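You operate a simulated robot arm through the tools that you are given. There is no shell and no other tool. Be economical: measure what you need, move in short steps, check, and stop when the job is done.

You are at the controls of a simulated two-armed robot. One attempt, no reset.

Task
Swap the dish brush head: hold the worn one, pull the handle and push it into the other.
Fine: Stand the worn head on the drainer tray and the brush on the rack. Set down upright: white brush head, grey brush head.

It is judged by the outcome, as a careful person would: the job done as asked, and still so three seconds after it is handed in. It fails if anything else is knocked over, pushed out of place, dropped, spilled or broken.

Robot
Two 7-joint arms with two-finger grippers on one trunk, on a base that drives. Base frame: it is fixed to the floor where the robot stands at the start and does not move with it; the origin is under the middle of the robot, x ahead of it, y to its left, z up. Lengths are in mm, angles in degrees, forces in N, time in s.
The left shoulder is at the start at [60, 123, 945], the right one opposite. With the tool pointing down near the work surface each hand reaches from about 340 to 800 mm from the robot's upright axis, wherever it stands, measured 20 degrees to its own side. Places, roughly: ribs of the drainer tray [600, 500, 900]; slats of the drying rack [600, -200, 900]. Payload 1.47 kg a hand.
The tool frame of a hand sits at the grasp point between the pads (the TCP): z along the fingers, y along the line on which they close. The tips reach 16 mm beyond it. The gripper opens to 87 mm. The gripper's body begins 55 mm behind the TCP.
Orientation is that of the tool frame in the base frame, as a unit quaternion [x, y, z, w]. With the fingers straight down and closing along the base's y, the tool's x points along the base's -x, its y along +y and its z along -z.

Tools
- The arms move only by the tool send_rows. It takes "left_targets", "right_targets" or both (then of equal length, played together; a hand with none holds still); each is a list of rows, each an object of numbers (a shift or turn left out is 0, a gripper value left out holds the last): "grip": the finger opening in mm, from 0 to 87; "dx", "dy", "dz": the shift along the base's x, y, z in units of 500 mm (1.0 is 500 mm); "rx", "ry", "rz": the turn, a rotation vector about the base's x, y, z in units of 60 degrees (1.0 is 60 degrees). In form: [{"grip": .., "dx": .., "dy": .., "dz": .., "rx": .., "ry": .., "rz": ..}, ...]. A call has 1 to 8 rows; each row is the pose to reach, as a shift and turn from the pose commanded when the call began. A call with a number of a shift or a turn outside -1 to 1 is refused whole. Each row takes 0.2 s and may step no farther than 50 mm and 8.6 degrees from the row before; otherwise, or with a gripper value out of range, the whole call is refused. Where a pose cannot be reached the arm comes as near as it can. A force on the tool above 40 N (or 10 N above the force at the start of the call, whichever is more), or a blocked arm, ends the call early, and 0.2 s more pass. The fingers move at their own pace (about 153 mm/s each) and stop on an object; they squeeze with about 28 N. The grip force told is the motor's: it shows also when the fingers shut on nothing. Time passes only in rows, and 0.2 s behind the last, so rows that repeat a pose let the fingers close. The reply holds the time, the measured pose of the TCP, the force on the tool along the base axes, the opening and the grip force, in the units named above and with some noise, with the torque about the TCP (base axes, N m) and any sound that the robot's microphone picked up, and new pictures: "views" is both (left out), scene, wrist or none (wrist: the cameras of the hands that moved).
- Cameras (640 x 400 px; columns grow to the right, rows downward): "scene" is now at [100.2, -0.9, 1527.9]; the picture's right is [-0.00, -1.00, 0.00], its down [-0.50, 0.00, -0.87] and it looks along [0.87, -0.00, -0.50] (base axes); focal length 289 px, centre (320, 200). "left" rides on the left gripper at [73, -12, -90] in its tool frame; the picture's right is [0.16, 0.99, 0.00], its down [-0.72, 0.12, -0.68] and it looks along [-0.67, 0.11, 0.73] (tool axes); focal length 247 px, centre (320, 200). "right" rides on the right gripper at [73, 12, -90] in its tool frame; the picture's right is [-0.16, 0.99, 0.00], its down [-0.72, -0.12, -0.68] and it looks along [-0.67, -0.11, 0.73] (tool axes); focal length 247 px, centre (320, 200).
- move_column(by): slides the trunk up (or, below 0, down) by that many mm; the arms and the scene camera ride with it, the base frame stays. It gives what a move gives, with no picture.
- drive_base(legs): drives the robot by 1 to 6 legs, each [ahead, left, turn to the left] in mm, mm and degrees, along the robot's own axes; the way and the turn of a leg run together, so that a leg with both is an arc; at most 1500 mm and 180 degrees a leg. The arms and the cameras ride along, it lands a little off, and it stops where it bumps. It gives what a move gives, and a new picture of the scene camera.
- turn_head(pan, tilt): turns the head with the scene camera to pan (to the left, within 120 degrees either way) and tilt (down, from -29 to 69), counted from straight ahead of the robot. It gives what a move gives, and a new picture of the scene camera.
- point_at(camera, pixels): there is no depth. For up to 12 entries [column, row, z] of the newest picture of that camera ("zoom" is the newest enlarged one), the place [x, y] in the base frame at which the ray of that pixel passes the height z, good to about 2 mm. It takes no simulated time.
- zoom(camera, box): a new picture of the part [left, top, right, bottom] of that camera's present view, enlarged. It takes no simulated time.
- finish_job(): hands the job in; it is judged then, once.

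Work in short steps. Measure before you move; look again where a grasp or a placing could have gone wrong, and mend it. You have 80 turns and 260 pictures in all, those below and enlarged ones among them. Open the grippers and draw the arms clear of the work before you hand the job in, unless the task says otherwise; then end with one line.

The tools are called after "Request:" by a JSON object that holds its "op" and its "data". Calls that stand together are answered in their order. send_rows: Moves the arms, as the interface text tells. Its arguments: {"type":"object","properties":{"left_targets":{"type":"array"},"right_targets":{"type":"array"},"views":{"type":"string","enum":["both","scene","wrist","none"]}},"required":[]} The other tools are called the same way: move_column (by) slides the trunk up or down; drive_base (legs) drives the base; turn_head (pan, tilt) turns the head that bears the scene camera; point_at (camera, pixels) gives the place at which the rays of pixels pass given heights; zoom (camera, box) takes an enlarged picture of a part of a camera's view; finish_job () hands the job in.

At the start:

```text
time: 0.0
left_eef_pos: [537.4, 322.7, 1319.6]
left_tcp_rot: [0.0, 1.0, 0.001, -0.001]
left_ft_force: [0.5, -0.6, 0.4]
left_wrist_torque: [-0.01, -0.01, 0.0]
left_width: 87.0
left_grasp_force: 0.0
right_eef_pos: [378.0, -106.0, 1345.4]
right_tcp_rot: [-0.001, 1.0, 0.0, 0.0]
right_ft_force: [-0.2, -0.1, -0.3]
right_wrist_torque: [0.0, -0.02, -0.04]
right_width: 87.1
right_grasp_force: 0.0
trunk travel left (down, up): [-100.0, 130.0]
robot x, y, heading: [0.3, -1.1, -0.0]
head pan, tilt: [0.0, 29.9]
```

scene: 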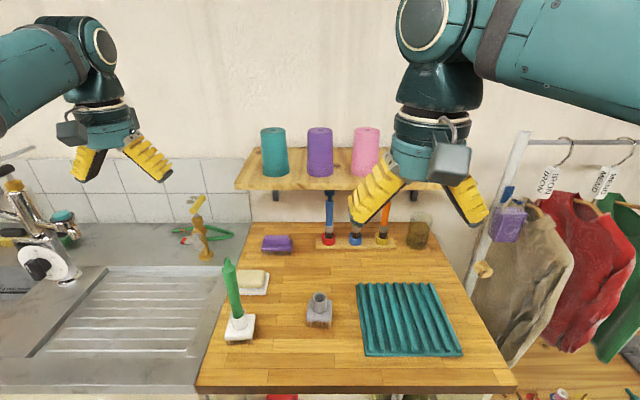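
right: 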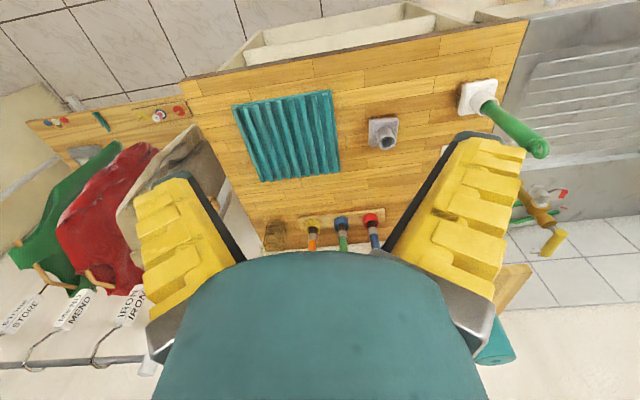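
left: 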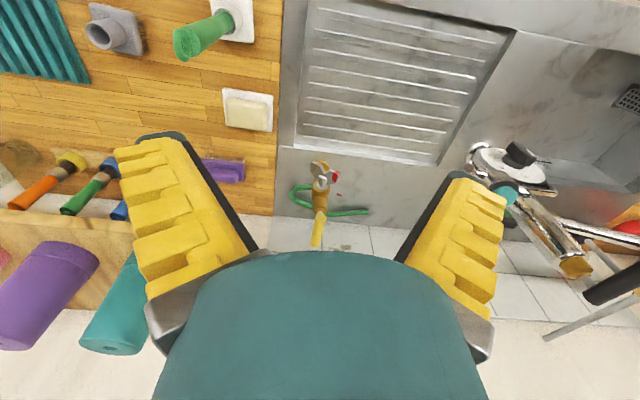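

The scene shows the green handle in a white head near (240,325) and a grey head with socket near (319,310). I enlarge both to see details.

Request:
{"op": "zoom", "data": {"camera": "scene", "box": [200, 240, 360, 350]}}

Request:
{"op": "zoom", "data": {"camera": "right", "box": [350, 60, 570, 190]}}

Request:
{"op": "zoom", "data": {"camera": "left", "box": [60, 0, 300, 150]}}

```text
3.64 times, centred on (280, 295) of scene
```

zoom: 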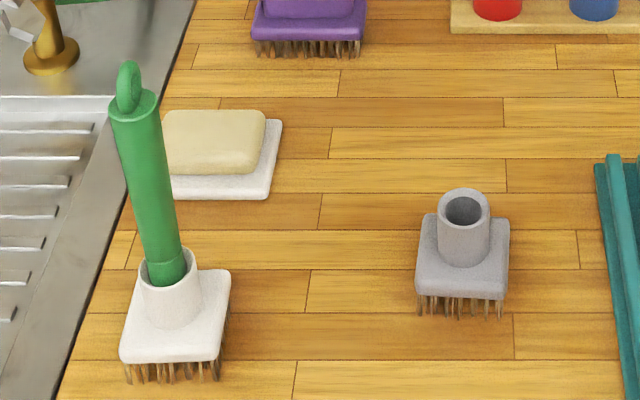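

```text
2.91 times, centred on (460, 125) of right
```

zoom: 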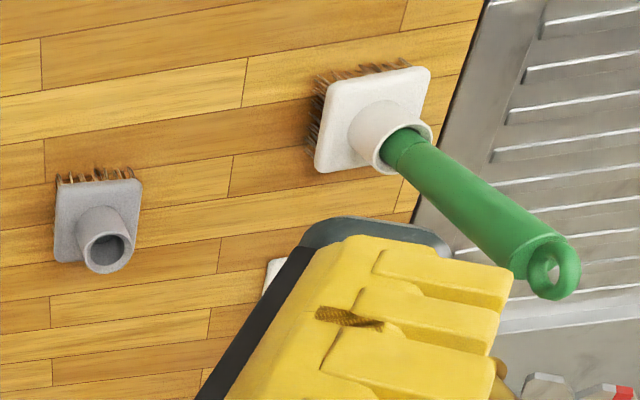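

```text
2.67 times, centred on (180, 75) of left
```

zoom: 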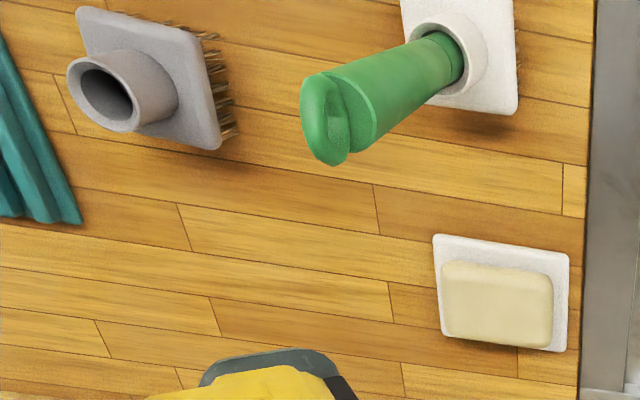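

The worn white head carries the handle, and the grey one has an open socket. I triangulate the socket rims and a table plank corner from two cameras.

Request:
{"op": "point_at", "data": {"camera": "scene", "pixels": [[319.5, 297.7, 900], [319.5, 297.7, 950], [319.5, 297.7, 1000], [238, 312.5, 950], [238, 312.5, 1000], [227, 257, 1050], [227, 257, 1100], [227, 257, 1150], [357, 283, 900], [440, 283, 900], [462, 354, 900], [365, 355, 900]]}}

Request:
{"op": "point_at", "data": {"camera": "right", "pixels": [[386.8, 141.5, 900], [386.8, 141.5, 950], [386.8, 141.5, 1000], [489.2, 107.8, 950], [489.2, 107.8, 1000], [541, 149, 1050], [541, 149, 1100], [541, 149, 1150], [260, 181, 900], [340, 171, 900], [332, 90, 900], [233, 106, 900]]}}

```text
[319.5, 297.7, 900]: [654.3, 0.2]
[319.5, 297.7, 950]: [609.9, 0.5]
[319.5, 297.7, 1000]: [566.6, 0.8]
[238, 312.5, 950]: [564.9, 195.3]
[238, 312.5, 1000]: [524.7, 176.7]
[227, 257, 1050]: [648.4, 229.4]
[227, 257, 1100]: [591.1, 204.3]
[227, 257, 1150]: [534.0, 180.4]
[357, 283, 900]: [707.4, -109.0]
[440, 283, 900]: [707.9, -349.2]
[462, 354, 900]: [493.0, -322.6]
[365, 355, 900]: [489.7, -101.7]
```

```text
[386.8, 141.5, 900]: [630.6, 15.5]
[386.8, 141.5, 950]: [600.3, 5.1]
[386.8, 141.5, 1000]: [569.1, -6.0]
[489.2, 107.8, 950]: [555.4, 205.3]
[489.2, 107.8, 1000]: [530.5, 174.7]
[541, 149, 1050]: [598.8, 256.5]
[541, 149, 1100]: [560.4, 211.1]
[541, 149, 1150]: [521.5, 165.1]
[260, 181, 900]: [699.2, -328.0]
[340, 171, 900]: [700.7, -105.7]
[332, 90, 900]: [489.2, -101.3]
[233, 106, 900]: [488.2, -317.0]
```

Rims triangulate to about z 980: grey near (583,0) and white near (540,181), with the handle top at about 1140. The left hand will take the white tube on a tilted approach from the back-left so the handle stays clear, so I move it to a stand-off 150 mm back.

Request:
{"op": "send_rows", "data": {"left_targets": [{"dx": -0.021, "dy": -0.017, "dz": -0.0635, "rx": -0.0363, "ry": -0.0998, "rz": -0.0779}, {"dx": -0.0425, "dy": -0.034, "dz": -0.127, "rx": -0.0726, "ry": -0.1996, "rz": -0.1558}, {"dx": -0.064, "dy": -0.051, "dz": -0.1905, "rx": -0.1089, "ry": -0.2993, "rz": -0.2337}, {"dx": -0.085, "dy": -0.068, "dz": -0.254, "rx": -0.1453, "ry": -0.3991, "rz": -0.3116}, {"dx": -0.106, "dy": -0.085, "dz": -0.3175, "rx": -0.1816, "ry": -0.4989, "rz": -0.3894}, {"dx": -0.1275, "dy": -0.102, "dz": -0.381, "rx": -0.2179, "ry": -0.5987, "rz": -0.4673}, {"dx": -0.149, "dy": -0.119, "dz": -0.4445, "rx": -0.2542, "ry": -0.6984, "rz": -0.5452}, {"dx": -0.17, "dy": -0.136, "dz": -0.508, "rx": -0.2905, "ry": -0.7982, "rz": -0.6231}]}}

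```text
time: 1.8
left_eef_pos: [451.4, 253.8, 1064.9]
left_tcp_rot: [0.309, 0.852, -0.145, 0.396]
left_ft_force: [0.3, 0.6, 0.1]
left_wrist_torque: [-0.01, -0.01, 0.01]
left_width: 87.0
left_grasp_force: 0.1
right_eef_pos: [378.7, -106.0, 1343.9]
right_tcp_rot: [0.0, 1.0, 0.0, 0.001]
right_ft_force: [-0.2, -0.3, -0.4]
right_wrist_torque: [-0.04, 0.01, -0.02]
right_width: 87.0
right_grasp_force: 0.0
trunk travel left (down, up): [-100.0, 130.0]
robot x, y, heading: [2.0, -0.9, -0.0]
head pan, tilt: [0.0, 29.9]
```

scene: 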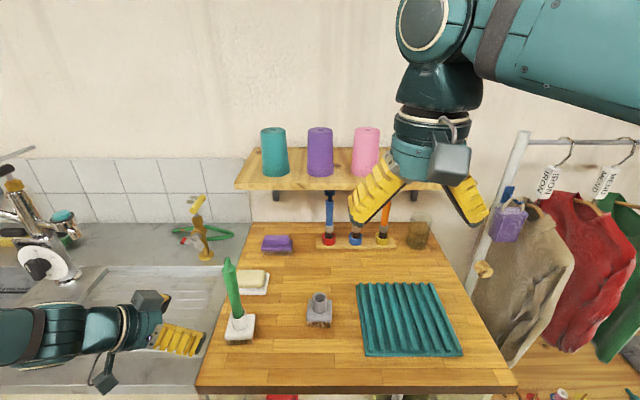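
left: 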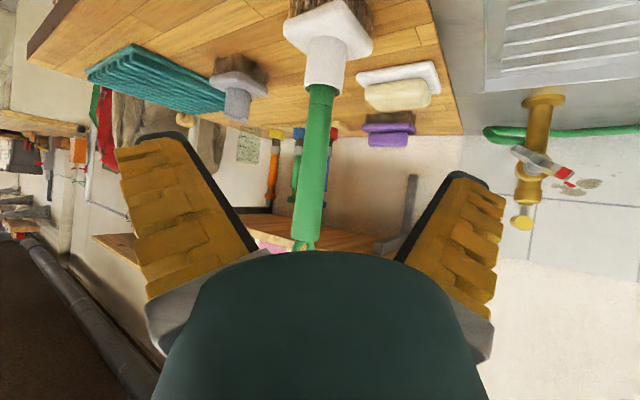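

The left camera sees the tube rim at about (322,86), its base at about (328,40), the grey rim at about (238,110). I triangulate these against the scene view.

Request:
{"op": "zoom", "data": {"camera": "left", "box": [200, 0, 420, 137]}}

Request:
{"op": "zoom", "data": {"camera": "scene", "box": [205, 250, 285, 350]}}

```text
2.91 times, centred on (310, 68) of left
```

zoom: 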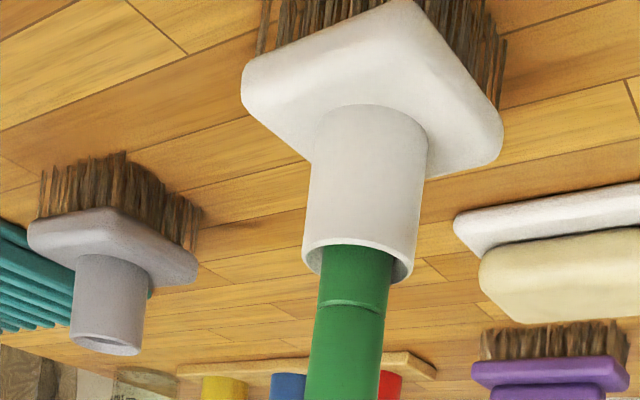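

```text
4.00 times, centred on (245, 300) of scene
```

zoom: 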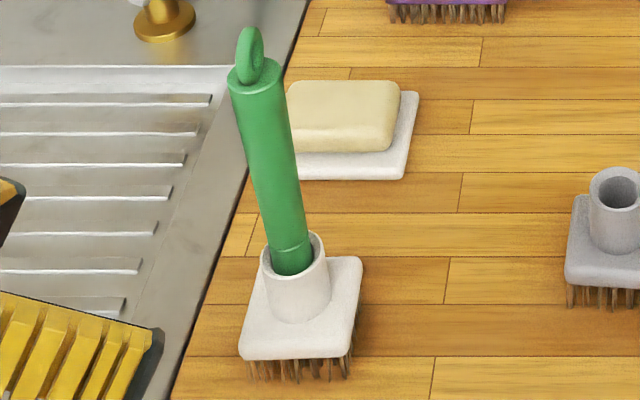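

Refined rim centres: left picture white (323,88.6) and grey (236.8,118); scene picture white (238.5,314.7) and grey (318.3,297). I intersect the rays.

Request:
{"op": "point_at", "data": {"camera": "left", "pixels": [[323, 88.6, 960], [323, 88.6, 980], [323, 88.6, 1000], [236.8, 118, 960], [236.8, 118, 980], [236.8, 118, 1000], [327, 38, 940], [327, 38, 960], [305, 248, 1120], [305, 248, 1150], [292, 17, 900], [284, 55, 900]]}}

Request:
{"op": "point_at", "data": {"camera": "scene", "pixels": [[238.5, 314.7, 960], [238.5, 314.7, 980], [238.5, 314.7, 1000], [318.3, 297, 960], [318.3, 297, 980], [318.3, 297, 1000], [229.5, 271, 1120], [229.5, 271, 1140], [240, 328.5, 940], [240, 328.5, 960]]}}

```text
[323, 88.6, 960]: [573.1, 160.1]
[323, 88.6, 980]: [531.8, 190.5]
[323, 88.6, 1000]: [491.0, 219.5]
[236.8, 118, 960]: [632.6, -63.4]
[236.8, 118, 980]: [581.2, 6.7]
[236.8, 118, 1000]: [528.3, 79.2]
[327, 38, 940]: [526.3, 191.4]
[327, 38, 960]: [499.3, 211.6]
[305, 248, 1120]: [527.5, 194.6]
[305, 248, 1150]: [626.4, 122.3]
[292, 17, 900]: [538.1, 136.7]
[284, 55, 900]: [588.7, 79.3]
```

```text
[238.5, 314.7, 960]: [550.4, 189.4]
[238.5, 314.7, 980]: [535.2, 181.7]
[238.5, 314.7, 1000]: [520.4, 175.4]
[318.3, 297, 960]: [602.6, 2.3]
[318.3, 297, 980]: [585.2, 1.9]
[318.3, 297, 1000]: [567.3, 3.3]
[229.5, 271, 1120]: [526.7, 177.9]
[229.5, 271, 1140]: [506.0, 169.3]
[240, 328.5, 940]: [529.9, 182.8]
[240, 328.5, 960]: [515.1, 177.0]
```

White rim is at about (540,183,976) with the tube from 935 up; grey rim is at about (586,2,977). I advance the left hand along its tool axis to around the tube, still open, and check.

Request:
{"op": "send_rows", "data": {"left_targets": [{"dx": 0.044, "dy": -0.035, "dz": -0.051}, {"dx": 0.089, "dy": -0.071, "dz": -0.102}, {"dx": 0.133, "dy": -0.106, "dz": -0.153}, {"dx": 0.166, "dy": -0.133, "dz": -0.19}, {"dx": 0.177, "dy": -0.142, "dz": -0.204}]}}

```text
time: 3.0
left_eef_pos: [541.2, 183.7, 964.0]
left_tcp_rot: [0.311, 0.851, -0.144, 0.397]
left_ft_force: [-0.1, 0.5, -0.9]
left_wrist_torque: [0.01, 0.0, -0.01]
left_width: 87.0
left_grasp_force: 0.0
right_eef_pos: [379.3, -107.2, 1344.7]
right_tcp_rot: [0.0, 1.0, 0.0, 0.0]
right_ft_force: [0.4, 0.2, 0.1]
right_wrist_torque: [0.03, -0.01, -0.01]
right_width: 86.9
right_grasp_force: 0.0
trunk travel left (down, up): [-100.0, 130.0]
robot x, y, heading: [0.2, -0.5, -0.1]
head pan, tilt: [0.0, 29.9]
```

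scene: 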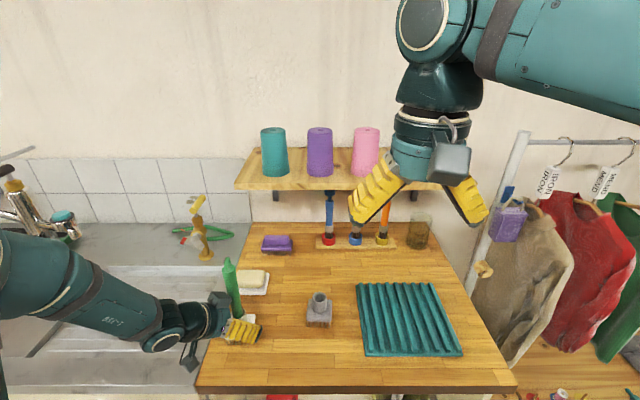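
left: 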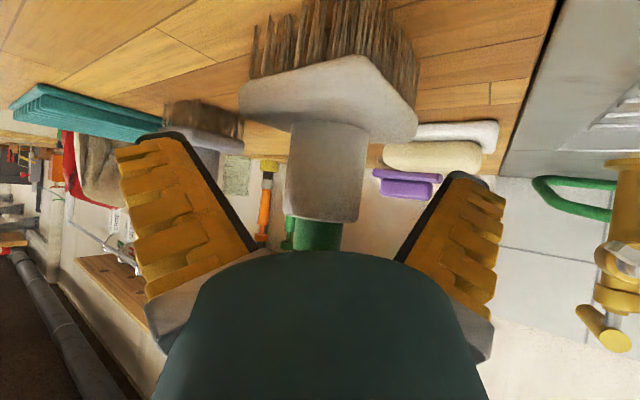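

The TCP projects to (320,185) and the tube is centred at about (324,180), so it is within 2 mm. I close the left fingers.

Request:
{"op": "send_rows", "data": {"left_targets": [{"grip": 45}, {"grip": 25}, {"grip": 25}], "views": "wrist"}}

```text
time: 3.8
left_eef_pos: [540.7, 182.5, 963.7]
left_tcp_rot: [0.31, 0.852, -0.145, 0.397]
left_ft_force: [0.5, 0.4, 1.7]
left_wrist_torque: [-0.05, 0.0, 0.07]
left_width: 32.6
left_grasp_force: 27.8
right_eef_pos: [378.1, -106.5, 1345.1]
right_tcp_rot: [0.0, 1.0, 0.0, 0.0]
right_ft_force: [-0.4, -0.1, -0.6]
right_wrist_torque: [0.02, 0.01, 0.02]
right_width: 86.8
right_grasp_force: 0.1
trunk travel left (down, up): [-100.0, 130.0]
robot x, y, heading: [-0.7, -0.6, -0.2]
head pan, tilt: [0.0, 29.9]
```

left: 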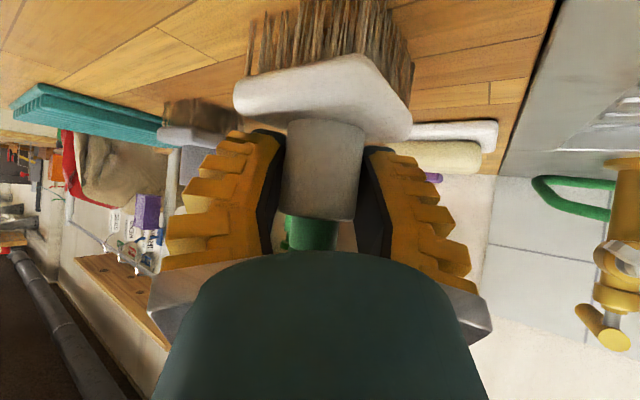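

The tube is gripped (32.6 mm, 28 N). Now I bring the right hand, pointing down, above the handle at about (541,182), with tips well over the ring top of about 1145.

Request:
{"op": "send_rows", "data": {"right_targets": [{"dx": 0.041, "dy": 0.072, "dz": -0.012}, {"dx": 0.082, "dy": 0.144, "dz": -0.03}, {"dx": 0.122, "dy": 0.216, "dz": -0.05}, {"dx": 0.163, "dy": 0.288, "dz": -0.08}, {"dx": 0.204, "dy": 0.36, "dz": -0.11}, {"dx": 0.245, "dy": 0.432, "dz": -0.14}, {"dx": 0.285, "dy": 0.504, "dz": -0.17}, {"dx": 0.326, "dy": 0.576, "dz": -0.2}]}}

```text
time: 5.6
left_eef_pos: [540.3, 183.7, 964.8]
left_tcp_rot: [0.31, 0.851, -0.145, 0.397]
left_ft_force: [1.9, -0.7, 4.1]
left_wrist_torque: [-0.18, 0.03, 0.11]
left_width: 32.1
left_grasp_force: 28.0
right_eef_pos: [543.1, 182.7, 1244.7]
right_tcp_rot: [0.0, 1.0, -0.001, 0.0]
right_ft_force: [0.9, 0.2, -0.2]
right_wrist_torque: [-0.02, 0.02, -0.03]
right_width: 87.0
right_grasp_force: 0.1
trunk travel left (down, up): [-100.0, 130.0]
robot x, y, heading: [-0.4, -0.2, -0.0]
head pan, tilt: [0.0, 29.9]
```

scene: 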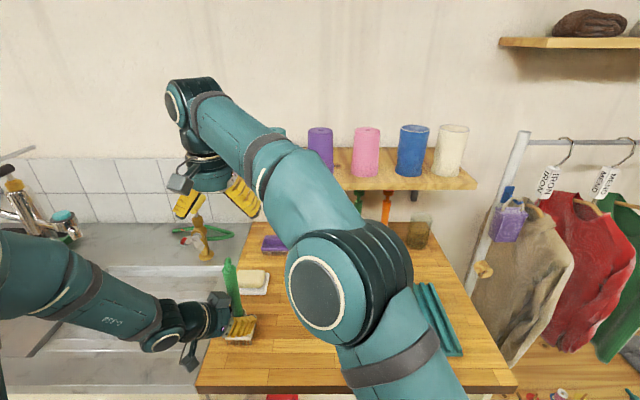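
right: 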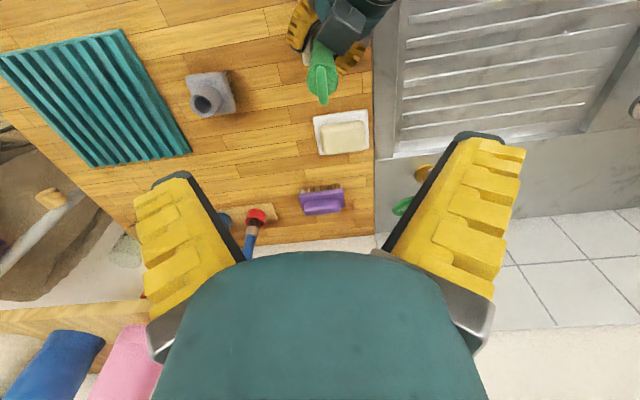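

The ring top appears at about (322,80) in the right view. I enlarge and locate it.

Request:
{"op": "zoom", "data": {"camera": "right", "box": [270, 0, 390, 120]}}

Request:
{"op": "point_at", "data": {"camera": "right", "pixels": [[322, 72, 1110], [322, 95, 1140], [324, 103, 1145], [322, 80, 1115]]}}

```text
3.33 times, centred on (330, 60) of right
```

zoom: 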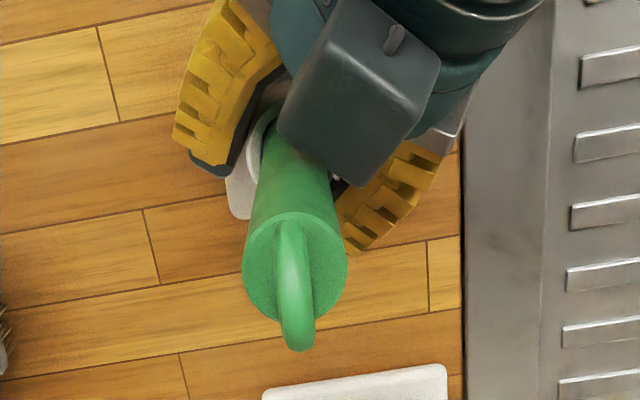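

```text
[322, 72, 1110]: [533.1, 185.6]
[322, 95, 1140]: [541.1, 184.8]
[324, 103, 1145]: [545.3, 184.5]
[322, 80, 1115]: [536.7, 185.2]
```

The handle axis is about (541,184.5), with the body top near 1120 and ring top near 1140. I check the dark box on the left gripper against the space my right fingers need.

Request:
{"op": "point_at", "data": {"camera": "right", "pixels": [[365, 18, 1050], [365, 18, 1090], [335, 52, 1050], [335, 52, 1090], [318, 38, 1050], [318, 38, 1090], [357, 41, 1050], [357, 41, 1090]]}}

Request:
{"op": "point_at", "data": {"camera": "scene", "pixels": [[210, 292, 1050], [226, 292, 1050], [210, 292, 1090], [226, 292, 1090], [222, 305, 1050]]}}

```text
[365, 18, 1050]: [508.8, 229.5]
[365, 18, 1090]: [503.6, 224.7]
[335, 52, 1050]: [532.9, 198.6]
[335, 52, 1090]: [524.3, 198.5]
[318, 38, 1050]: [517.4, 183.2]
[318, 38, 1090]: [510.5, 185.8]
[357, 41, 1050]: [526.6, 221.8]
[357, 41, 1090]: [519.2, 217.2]
```

```text
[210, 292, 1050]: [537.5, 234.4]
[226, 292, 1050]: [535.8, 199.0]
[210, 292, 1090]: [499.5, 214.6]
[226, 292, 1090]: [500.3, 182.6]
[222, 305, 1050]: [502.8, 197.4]
```

The box tops out near z 1065 and my tips will stop at about 1086, so they stay clear. I lower the right hand onto the handle at TCP z 1102, open.

Request:
{"op": "send_rows", "data": {"right_targets": [{"dx": -0.002, "dy": 0.003, "dz": -0.08}, {"dx": -0.004, "dy": 0.003, "dz": -0.16}, {"dx": -0.004, "dy": 0.003, "dz": -0.23}, {"dx": -0.004, "dy": 0.003, "dz": -0.285}]}}

```text
time: 6.6
left_eef_pos: [540.6, 182.7, 966.4]
left_tcp_rot: [0.309, 0.852, -0.143, 0.397]
left_ft_force: [0.6, 1.4, 5.1]
left_wrist_torque: [-0.13, 0.07, 0.05]
left_width: 32.0
left_grasp_force: 28.1
right_eef_pos: [540.9, 178.4, 1102.7]
right_tcp_rot: [0.001, 1.0, 0.0, 0.0]
right_ft_force: [0.5, 0.1, 0.9]
right_wrist_torque: [-0.01, 0.05, 0.03]
right_width: 87.0
right_grasp_force: 0.2
trunk travel left (down, up): [-100.0, 130.0]
robot x, y, heading: [-1.6, -1.3, 0.1]
head pan, tilt: [0.0, 29.9]
```

scene: 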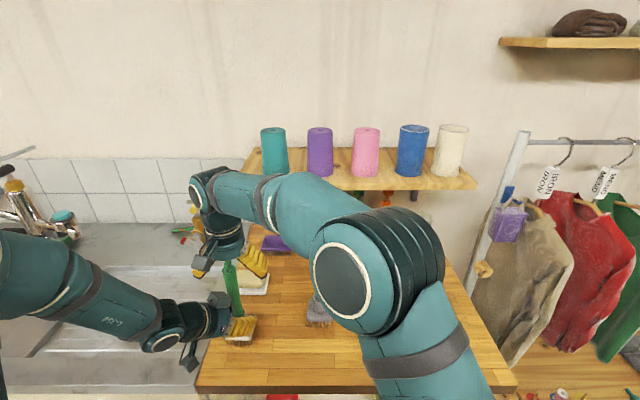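
right: 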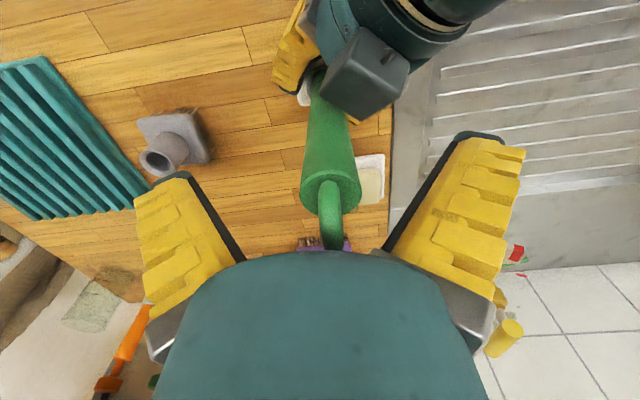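

The handle axis appears at about (330,188) against the TCP at (320,185), so the hand is about 5 mm off in y. I shift left 5 mm and close on the handle.

Request:
{"op": "send_rows", "data": {"right_targets": [{"dx": -0.005, "dy": 0.01}, {"dx": -0.005, "dy": 0.01, "grip": 40}, {"dx": -0.005, "dy": 0.01, "grip": 12}, {"dx": -0.005, "dy": 0.01, "grip": 12}]}}

```text
time: 7.6
left_eef_pos: [540.9, 184.1, 965.7]
left_tcp_rot: [0.31, 0.852, -0.144, 0.397]
left_ft_force: [1.7, 2.2, 5.7]
left_wrist_torque: [-0.15, 0.23, 0.1]
left_width: 31.9
left_grasp_force: 27.7
right_eef_pos: [538.0, 184.9, 1102.6]
right_tcp_rot: [-0.001, 1.0, 0.0, 0.0]
right_ft_force: [2.4, -2.0, 1.1]
right_wrist_torque: [-0.08, -0.57, -0.06]
right_width: 18.8
right_grasp_force: 27.8
trunk travel left (down, up): [-100.0, 130.0]
robot x, y, heading: [-0.9, 1.2, 0.0]
head pan, tilt: [0.0, 29.9]
```

scene: 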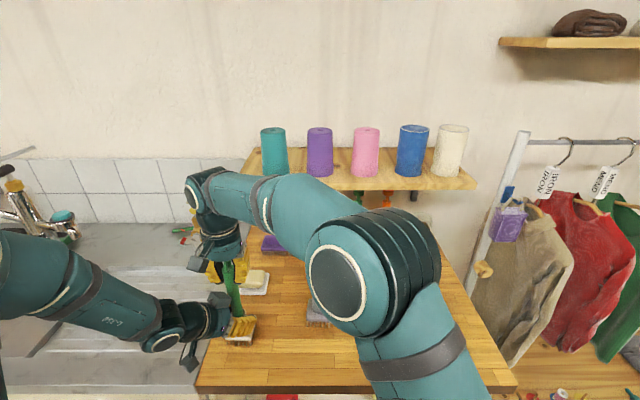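
right: 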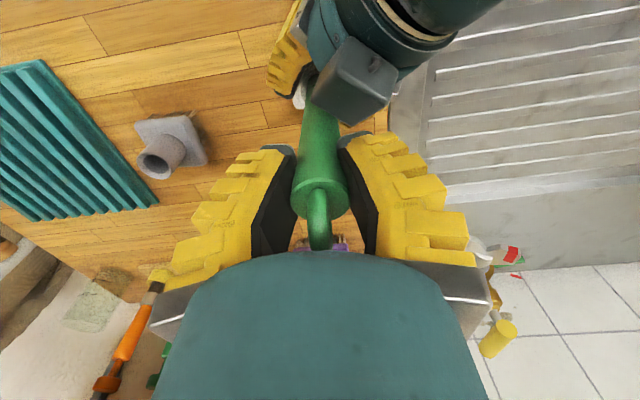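

The handle is held (18.8 mm, 28 N). I pull straight up in small steps.

Request:
{"op": "send_rows", "data": {"right_targets": [{"dz": 0.012}, {"dz": 0.024}, {"dz": 0.036}, {"dz": 0.048}, {"dz": 0.06}, {"dz": 0.072}]}}

```text
time: 9.0
left_eef_pos: [540.2, 182.5, 965.2]
left_tcp_rot: [0.31, 0.852, -0.143, 0.397]
left_ft_force: [-2.9, 1.6, 5.9]
left_wrist_torque: [-0.32, -0.09, 0.02]
left_width: 31.8
left_grasp_force: 28.0
right_eef_pos: [536.3, 186.8, 1140.9]
right_tcp_rot: [0.0, 1.0, 0.0, 0.0]
right_ft_force: [2.9, -1.9, -1.4]
right_wrist_torque: [-0.21, -0.25, 0.01]
right_width: 15.4
right_grasp_force: 28.1
trunk travel left (down, up): [-100.0, 130.0]
robot x, y, heading: [-0.9, -0.2, 0.4]
head pan, tilt: [0.0, 29.9]
```

scene: 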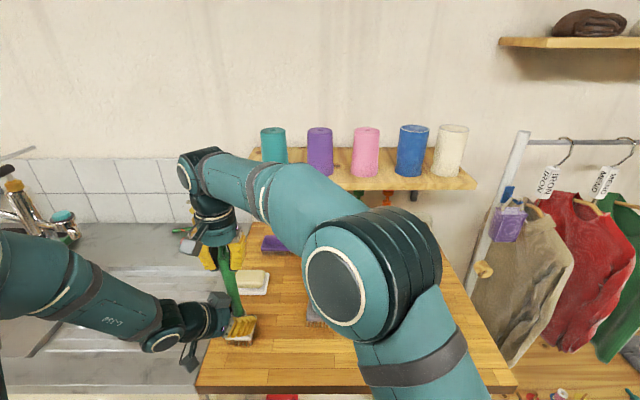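
right: 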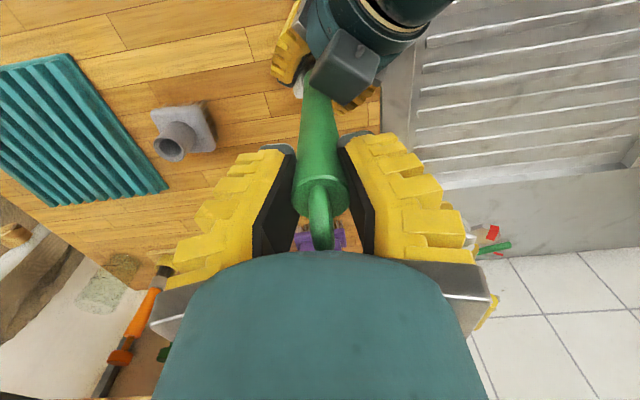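

The width dropped to 15.4 mm, so I check the grip and whether the handle really left the socket, by zooming in.

Request:
{"op": "zoom", "data": {"camera": "right", "box": [240, 60, 400, 260]}}

Request:
{"op": "zoom", "data": {"camera": "scene", "box": [180, 220, 280, 350]}}

Request:
{"op": "zoom", "data": {"camera": "left", "box": [220, 60, 440, 260]}}

```text
2.00 times, centred on (320, 160) of right
```

zoom: 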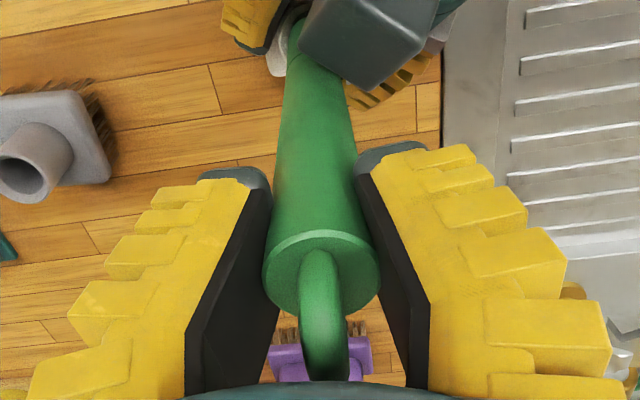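

```text
3.08 times, centred on (230, 285) of scene
```

zoom: 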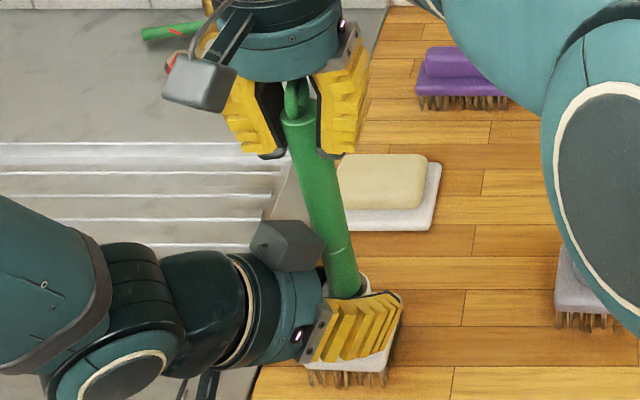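

```text
2.00 times, centred on (330, 160) of left
```

zoom: 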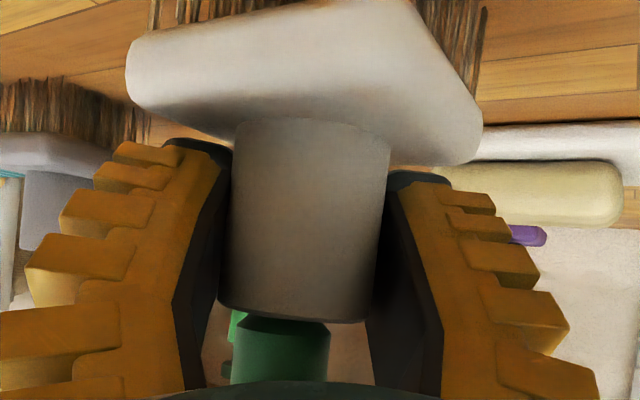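

The groove has risen well above the rim and the handle end seems at the rim. I pull up another 50 mm and check.

Request:
{"op": "send_rows", "data": {"right_targets": [{"dz": 0.02}, {"dz": 0.045}, {"dz": 0.07}, {"dz": 0.1}], "views": "none"}}

Request:
{"op": "zoom", "data": {"camera": "scene", "box": [180, 190, 280, 350]}}

Request:
{"op": "zoom", "data": {"camera": "right", "box": [240, 60, 400, 260]}}

Request:
{"op": "zoom", "data": {"camera": "left", "box": [220, 60, 440, 260]}}

```text
time: 10.0
left_eef_pos: [541.1, 183.2, 965.8]
left_tcp_rot: [0.31, 0.852, -0.145, 0.397]
left_ft_force: [1.3, -1.5, 4.4]
left_wrist_torque: [-0.14, 0.12, 0.0]
left_width: 31.5
left_grasp_force: 27.9
right_eef_pos: [535.6, 187.1, 1189.2]
right_tcp_rot: [0.001, 1.0, 0.0, -0.002]
right_ft_force: [-0.1, -0.9, -0.5]
right_wrist_torque: [0.02, -0.01, 0.02]
right_width: 15.1
right_grasp_force: 27.9
trunk travel left (down, up): [-100.0, 130.0]
robot x, y, heading: [4.6, -2.4, -0.2]
head pan, tilt: [0.0, 29.9]
```

```text
2.50 times, centred on (230, 270) of scene
```

zoom: 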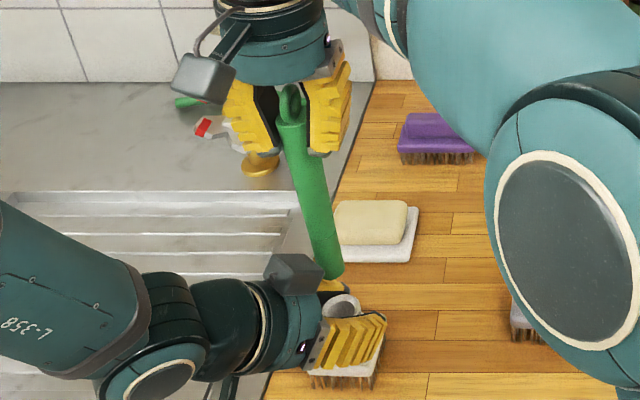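

```text
2.00 times, centred on (320, 160) of right
```

zoom: 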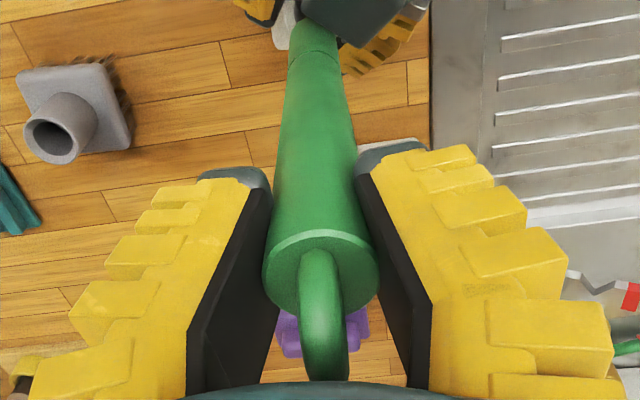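

```text
2.00 times, centred on (330, 160) of left
```

zoom: 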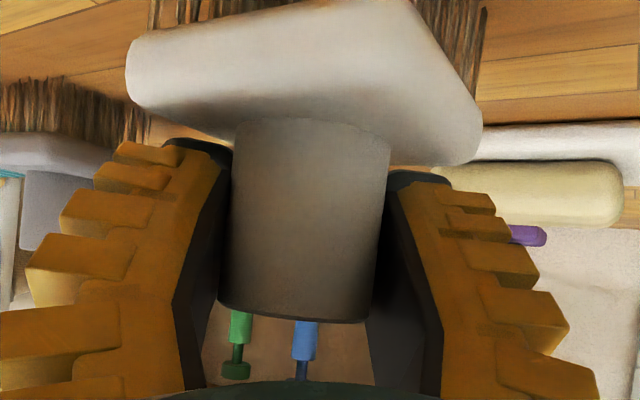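

The handle is free and hangs nearly vertical in the right hand. I raise it and carry it to over the grey head, well above (TCP z 1260), to free the left side.

Request:
{"op": "send_rows", "data": {"right_targets": [{"dz": 0.08}, {"dx": 0.02, "dy": -0.06, "dz": 0.142}, {"dx": 0.04, "dy": -0.14, "dz": 0.142}, {"dx": 0.06, "dy": -0.22, "dz": 0.142}, {"dx": 0.08, "dy": -0.3, "dz": 0.142}, {"dx": 0.1, "dy": -0.37, "dz": 0.142}]}}

Request:
{"op": "turn_head", "data": {"pan": 35, "tilt": 40}}

```text
time: 11.4
left_eef_pos: [540.3, 182.5, 965.5]
left_tcp_rot: [0.31, 0.852, -0.144, 0.398]
left_ft_force: [0.9, -0.2, 2.9]
left_wrist_torque: [-0.17, 0.07, 0.04]
left_width: 31.6
left_grasp_force: 28.0
right_eef_pos: [588.1, 4.9, 1261.1]
right_tcp_rot: [0.0, 1.0, 0.0, 0.0]
right_ft_force: [-1.0, -0.4, -0.6]
right_wrist_torque: [0.0, 0.02, 0.03]
right_width: 14.1
right_grasp_force: 27.7
trunk travel left (down, up): [-100.0, 130.0]
robot x, y, heading: [3.1, 0.7, -0.1]
head pan, tilt: [0.0, 29.9]
```

scene: 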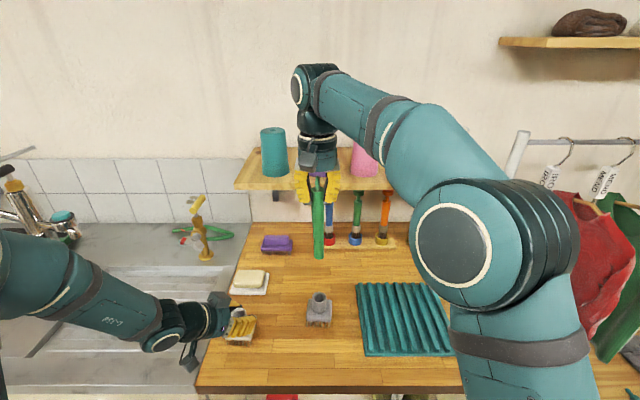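
right: 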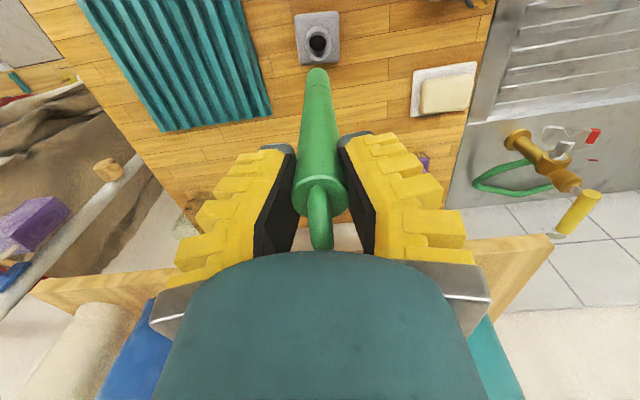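

```text
time: 12.4
left_eef_pos: [541.0, 183.4, 965.7]
left_tcp_rot: [0.31, 0.852, -0.144, 0.397]
left_ft_force: [0.0, -0.9, 3.4]
left_wrist_torque: [-0.21, 0.1, 0.06]
left_width: 31.2
left_grasp_force: 27.6
right_eef_pos: [587.4, 5.2, 1260.7]
right_tcp_rot: [0.0, 1.0, 0.0, 0.0]
right_ft_force: [0.1, 0.2, -0.9]
right_wrist_torque: [0.0, 0.05, 0.0]
right_width: 14.0
right_grasp_force: 28.0
trunk travel left (down, up): [-100.0, 130.0]
robot x, y, heading: [-1.0, -4.8, 0.1]
head pan, tilt: [35.0, 40.0]
```

scene: 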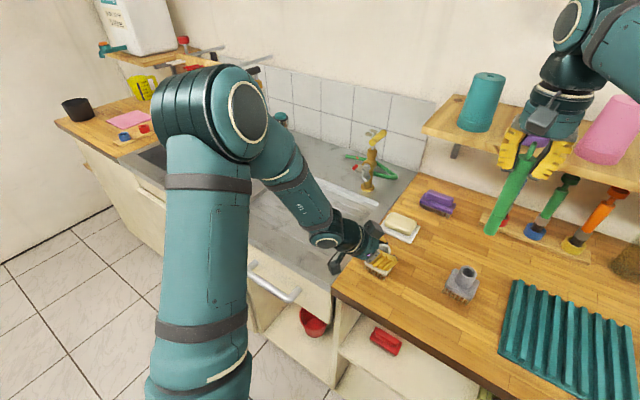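

The white head is in the left hand alone. I lift it 115 mm and carry it left over the drainer to look at the surface there.

Request:
{"op": "send_rows", "data": {"left_targets": [{"dz": 0.08}, {"dz": 0.16}, {"dx": 0.01, "dy": 0.06, "dz": 0.22}, {"dx": 0.02, "dy": 0.14, "dz": 0.23}, {"dx": 0.03, "dy": 0.22, "dz": 0.23}, {"dx": 0.04, "dy": 0.3, "dz": 0.23}, {"dx": 0.04, "dy": 0.38, "dz": 0.23}]}}

```text
time: 14.0
left_eef_pos: [560.9, 375.1, 1078.0]
left_tcp_rot: [0.31, 0.852, -0.145, 0.396]
left_ft_force: [0.7, -0.1, -1.2]
left_wrist_torque: [-0.03, -0.01, -0.03]
left_width: 30.6
left_grasp_force: 28.0
right_eef_pos: [588.2, 6.5, 1261.0]
right_tcp_rot: [0.0, 1.0, 0.001, 0.0]
right_ft_force: [-0.3, 0.3, -1.6]
right_wrist_torque: [-0.01, -0.02, 0.03]
right_width: 13.5
right_grasp_force: 27.7
trunk travel left (down, up): [-100.0, 130.0]
robot x, y, heading: [1.7, 0.7, -0.2]
head pan, tilt: [35.0, 40.0]
```

scene: 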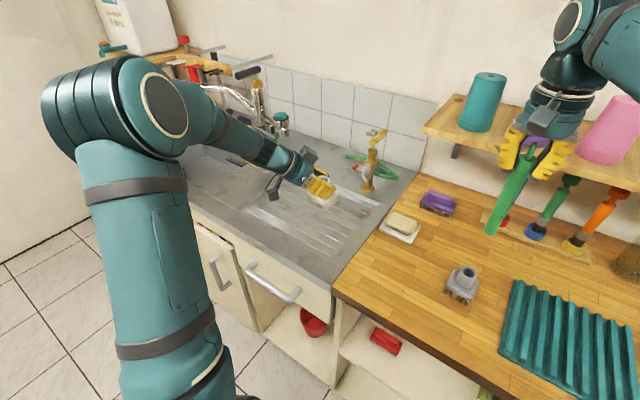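
left: 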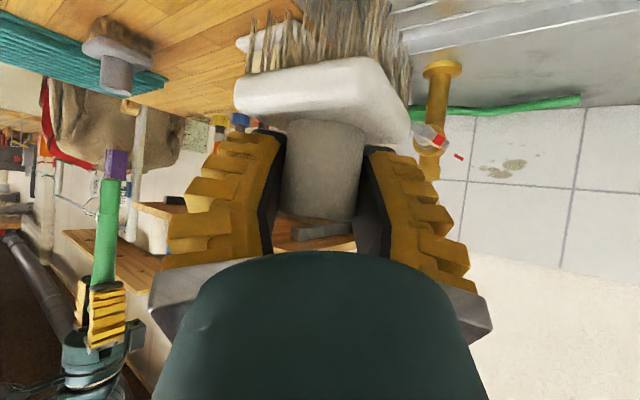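

The scene view shows the drainer ribs around (250-390,190-270). I enlarge it to choose a spot.

Request:
{"op": "zoom", "data": {"camera": "scene", "box": [220, 150, 400, 280]}}

Request:
{"op": "zoom", "data": {"camera": "right", "box": [440, 0, 640, 140]}}

```text
3.08 times, centred on (310, 215) of scene
```

zoom: 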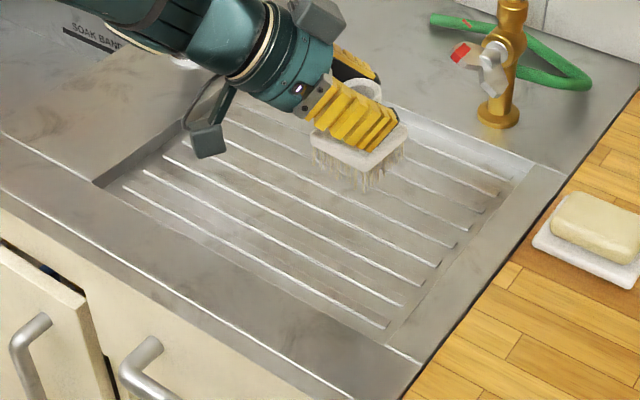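

```text
2.86 times, centred on (540, 70) of right
```

zoom: 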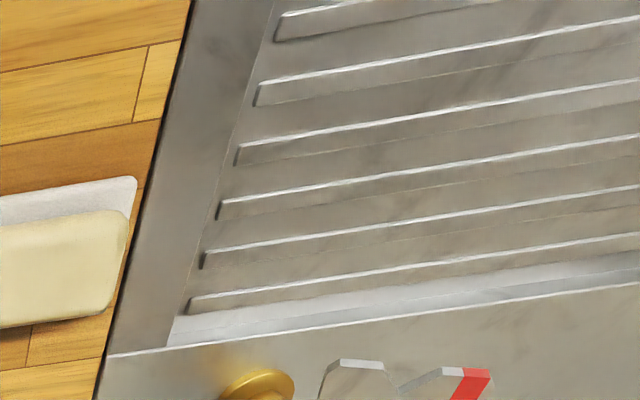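

I triangulate rib ends: scene (367.5,212.3) and (362.9,218.2) against right (494.4,105) and (499.7,90.3).

Request:
{"op": "point_at", "data": {"camera": "scene", "pixels": [[367.5, 212.3, 880], [367.5, 212.3, 900], [362.9, 218.2, 880], [362.9, 218.2, 900], [331.4, 255.5, 880], [331.4, 255.5, 900], [246, 210, 890], [328, 205, 950]]}}

Request:
{"op": "point_at", "data": {"camera": "right", "pixels": [[494.4, 105, 880], [494.4, 105, 900], [499.7, 90.3, 880], [499.7, 90.3, 900]]}}

```text
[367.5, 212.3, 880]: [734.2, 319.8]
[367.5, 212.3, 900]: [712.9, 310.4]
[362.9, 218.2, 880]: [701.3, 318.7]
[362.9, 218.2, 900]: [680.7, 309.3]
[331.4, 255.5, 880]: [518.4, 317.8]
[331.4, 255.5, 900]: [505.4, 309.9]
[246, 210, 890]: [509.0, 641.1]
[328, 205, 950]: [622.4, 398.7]
```

```text
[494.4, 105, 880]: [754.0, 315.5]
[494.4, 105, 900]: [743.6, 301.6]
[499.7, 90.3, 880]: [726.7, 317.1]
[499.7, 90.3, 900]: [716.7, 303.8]
```

The ribs come out near z 883 at x about 515 to 728 (spacing about 30), y from 317 to 640. To learn the head's height I locate the bristle ends under the TCP, and the table height from a grey-head bristle corner.

Request:
{"op": "zoom", "data": {"camera": "scene", "box": [290, 165, 370, 225]}}

Request:
{"op": "point_at", "data": {"camera": "scene", "pixels": [[326.2, 211.7, 980], [326.2, 211.7, 1000], [326.2, 211.7, 1020], [331.4, 345, 880], [331.4, 345, 900]]}}

```text
6.67 times, centred on (330, 195) of scene
```

zoom: 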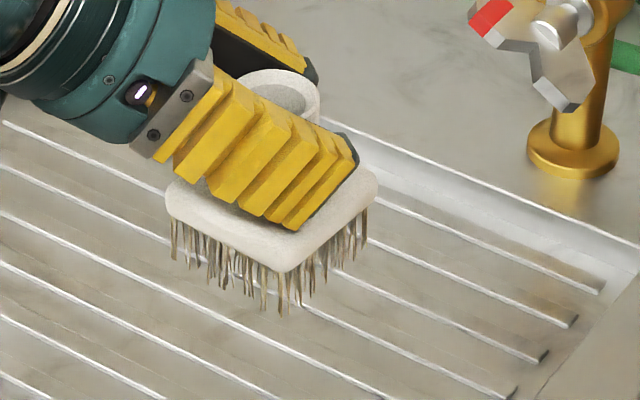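

```text
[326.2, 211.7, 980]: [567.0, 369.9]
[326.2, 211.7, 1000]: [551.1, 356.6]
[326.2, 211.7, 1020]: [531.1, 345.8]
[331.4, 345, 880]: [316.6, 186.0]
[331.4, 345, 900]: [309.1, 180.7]
```

The bristles end about 60 mm below the TCP, so on the ribs (about 883) I expect contact near TCP z 945. I move over (621,400) to TCP z 985 and look.

Request:
{"op": "send_rows", "data": {"left_targets": [{"dx": 0.04, "dy": 0.017, "dz": -0.03}, {"dx": 0.08, "dy": 0.034, "dz": -0.06}, {"dx": 0.12, "dy": 0.05, "dz": -0.1}, {"dx": 0.12, "dy": 0.05, "dz": -0.15}, {"dx": 0.12, "dy": 0.05, "dz": -0.186}], "views": "none"}}

Request:
{"op": "zoom", "data": {"camera": "scene", "box": [270, 155, 390, 245]}}

Request:
{"op": "zoom", "data": {"camera": "left", "box": [160, 0, 480, 200]}}

```text
time: 15.2
left_eef_pos: [622.4, 400.5, 982.9]
left_tcp_rot: [0.31, 0.852, -0.145, 0.397]
left_ft_force: [-0.3, 0.3, -0.9]
left_wrist_torque: [-0.04, 0.0, -0.01]
left_width: 30.4
left_grasp_force: 28.0
right_eef_pos: [589.0, 5.4, 1259.9]
right_tcp_rot: [-0.001, 1.0, 0.0, 0.0]
right_ft_force: [0.0, 0.1, 0.5]
right_wrist_torque: [0.03, 0.0, -0.03]
right_width: 13.4
right_grasp_force: 28.4
trunk travel left (down, up): [-100.0, 130.0]
robot x, y, heading: [-3.1, 1.3, -0.2]
head pan, tilt: [35.0, 40.0]
```

```text
4.44 times, centred on (330, 200) of scene
```

zoom: 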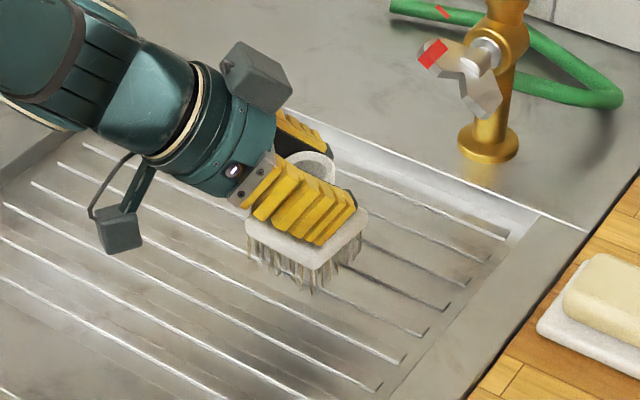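

```text
2.00 times, centred on (320, 100) of left
```

zoom: 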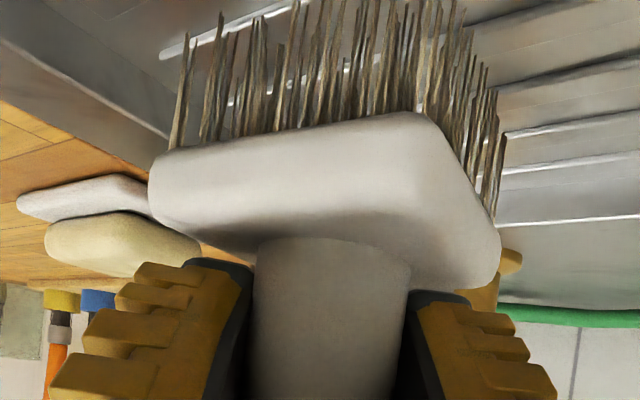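

The head is clear over the ribs, aligned and level. I lower to about 951 and then in small steps, watching the force.

Request:
{"op": "send_rows", "data": {"left_targets": [{"dz": -0.024}, {"dz": -0.044}, {"dz": -0.06}, {"dz": -0.064}], "views": "none"}}

Request:
{"op": "zoom", "data": {"camera": "left", "box": [160, 0, 480, 200]}}

```text
time: 16.2
left_eef_pos: [622.5, 401.6, 952.9]
left_tcp_rot: [0.31, 0.852, -0.144, 0.397]
left_ft_force: [0.7, -0.7, -0.5]
left_wrist_torque: [-0.01, -0.04, 0.0]
left_width: 30.2
left_grasp_force: 28.1
right_eef_pos: [588.3, 4.5, 1260.5]
right_tcp_rot: [0.0, 1.0, 0.0, 0.0]
right_ft_force: [-0.7, 0.1, -0.9]
right_wrist_torque: [-0.01, 0.02, 0.0]
right_width: 13.5
right_grasp_force: 28.6
trunk travel left (down, up): [-100.0, 130.0]
robot x, y, heading: [-0.5, -0.2, 0.1]
head pan, tilt: [35.0, 40.0]
```

```text
2.00 times, centred on (320, 100) of left
```

zoom: 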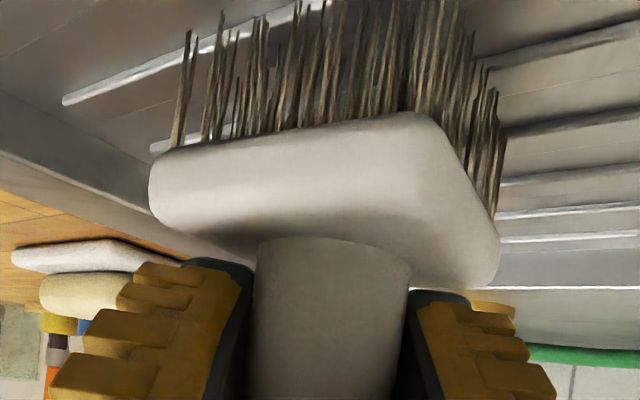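

No contact yet at z 953. I continue down in 2 mm steps.

Request:
{"op": "send_rows", "data": {"left_targets": [{"dz": -0.004}, {"dz": -0.008}, {"dz": -0.012}, {"dz": -0.016}], "views": "none"}}

Request:
{"op": "zoom", "data": {"camera": "scene", "box": [290, 175, 370, 235]}}

```text
time: 17.2
left_eef_pos: [622.3, 399.0, 948.0]
left_tcp_rot: [0.31, 0.851, -0.143, 0.398]
left_ft_force: [6.1, 3.3, 19.7]
left_wrist_torque: [-0.05, 0.0, 0.06]
left_width: 31.8
left_grasp_force: 27.7
right_eef_pos: [587.6, 3.5, 1260.9]
right_tcp_rot: [0.0, 1.0, 0.0, 0.0]
right_ft_force: [0.4, -0.4, -1.4]
right_wrist_torque: [0.03, -0.01, -0.02]
right_width: 13.5
right_grasp_force: 28.1
trunk travel left (down, up): [-100.0, 130.0]
robot x, y, heading: [-0.5, 0.6, 0.1]
head pan, tilt: [35.0, 40.0]
```

```text
6.67 times, centred on (330, 205) of scene
```

zoom: 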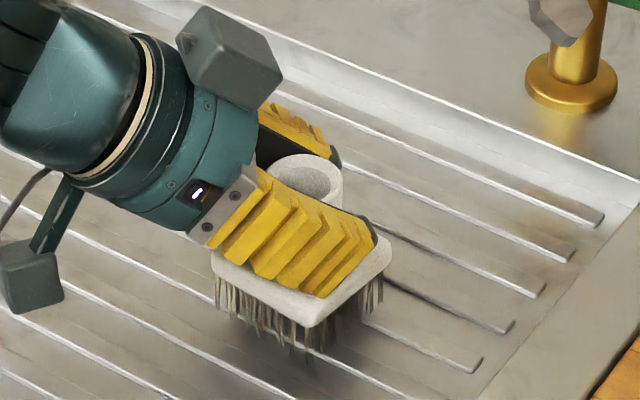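

Contact: 20 N upward at z 948. I relax 2 mm, then open the left fingers.

Request:
{"op": "send_rows", "data": {"left_targets": [{"dz": 0.004}, {"dz": 0.004, "grip": 45}, {"dz": 0.004, "grip": 70}, {"dz": 0.004, "grip": 87}], "views": "wrist"}}

Request:
{"op": "zoom", "data": {"camera": "scene", "box": [290, 175, 370, 235]}}

```text
time: 18.2
left_eef_pos: [622.5, 397.8, 947.0]
left_tcp_rot: [0.31, 0.851, -0.145, 0.398]
left_ft_force: [0.0, -0.5, 1.5]
left_wrist_torque: [-0.01, -0.02, 0.0]
left_width: 87.2
left_grasp_force: 0.0
right_eef_pos: [588.6, 5.2, 1261.9]
right_tcp_rot: [0.0, 1.0, 0.0, 0.001]
right_ft_force: [-0.5, -0.4, -1.6]
right_wrist_torque: [0.0, -0.02, -0.01]
right_width: 13.1
right_grasp_force: 27.6
trunk travel left (down, up): [-100.0, 130.0]
robot x, y, heading: [-1.1, -3.0, 0.1]
head pan, tilt: [35.0, 40.0]
```

left: 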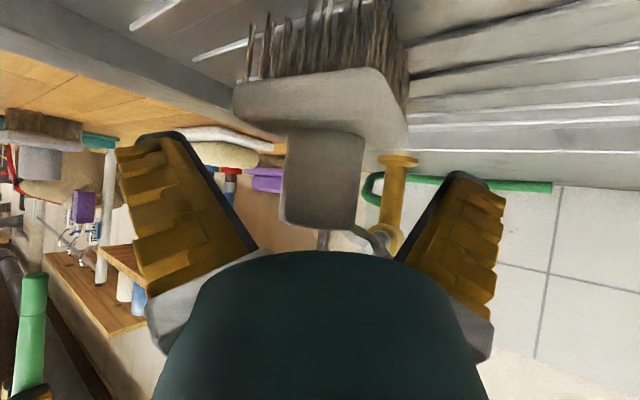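

```text
6.67 times, centred on (330, 205) of scene
```

zoom: 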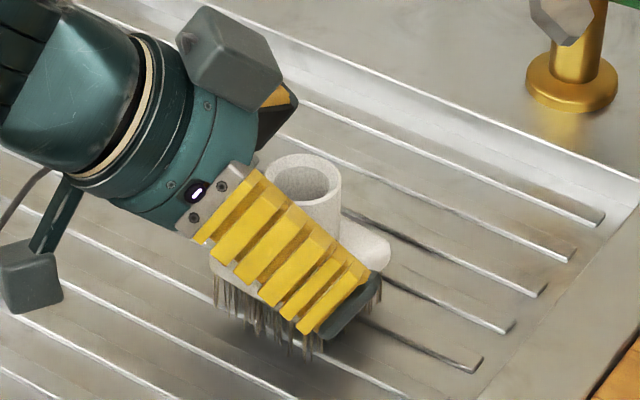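

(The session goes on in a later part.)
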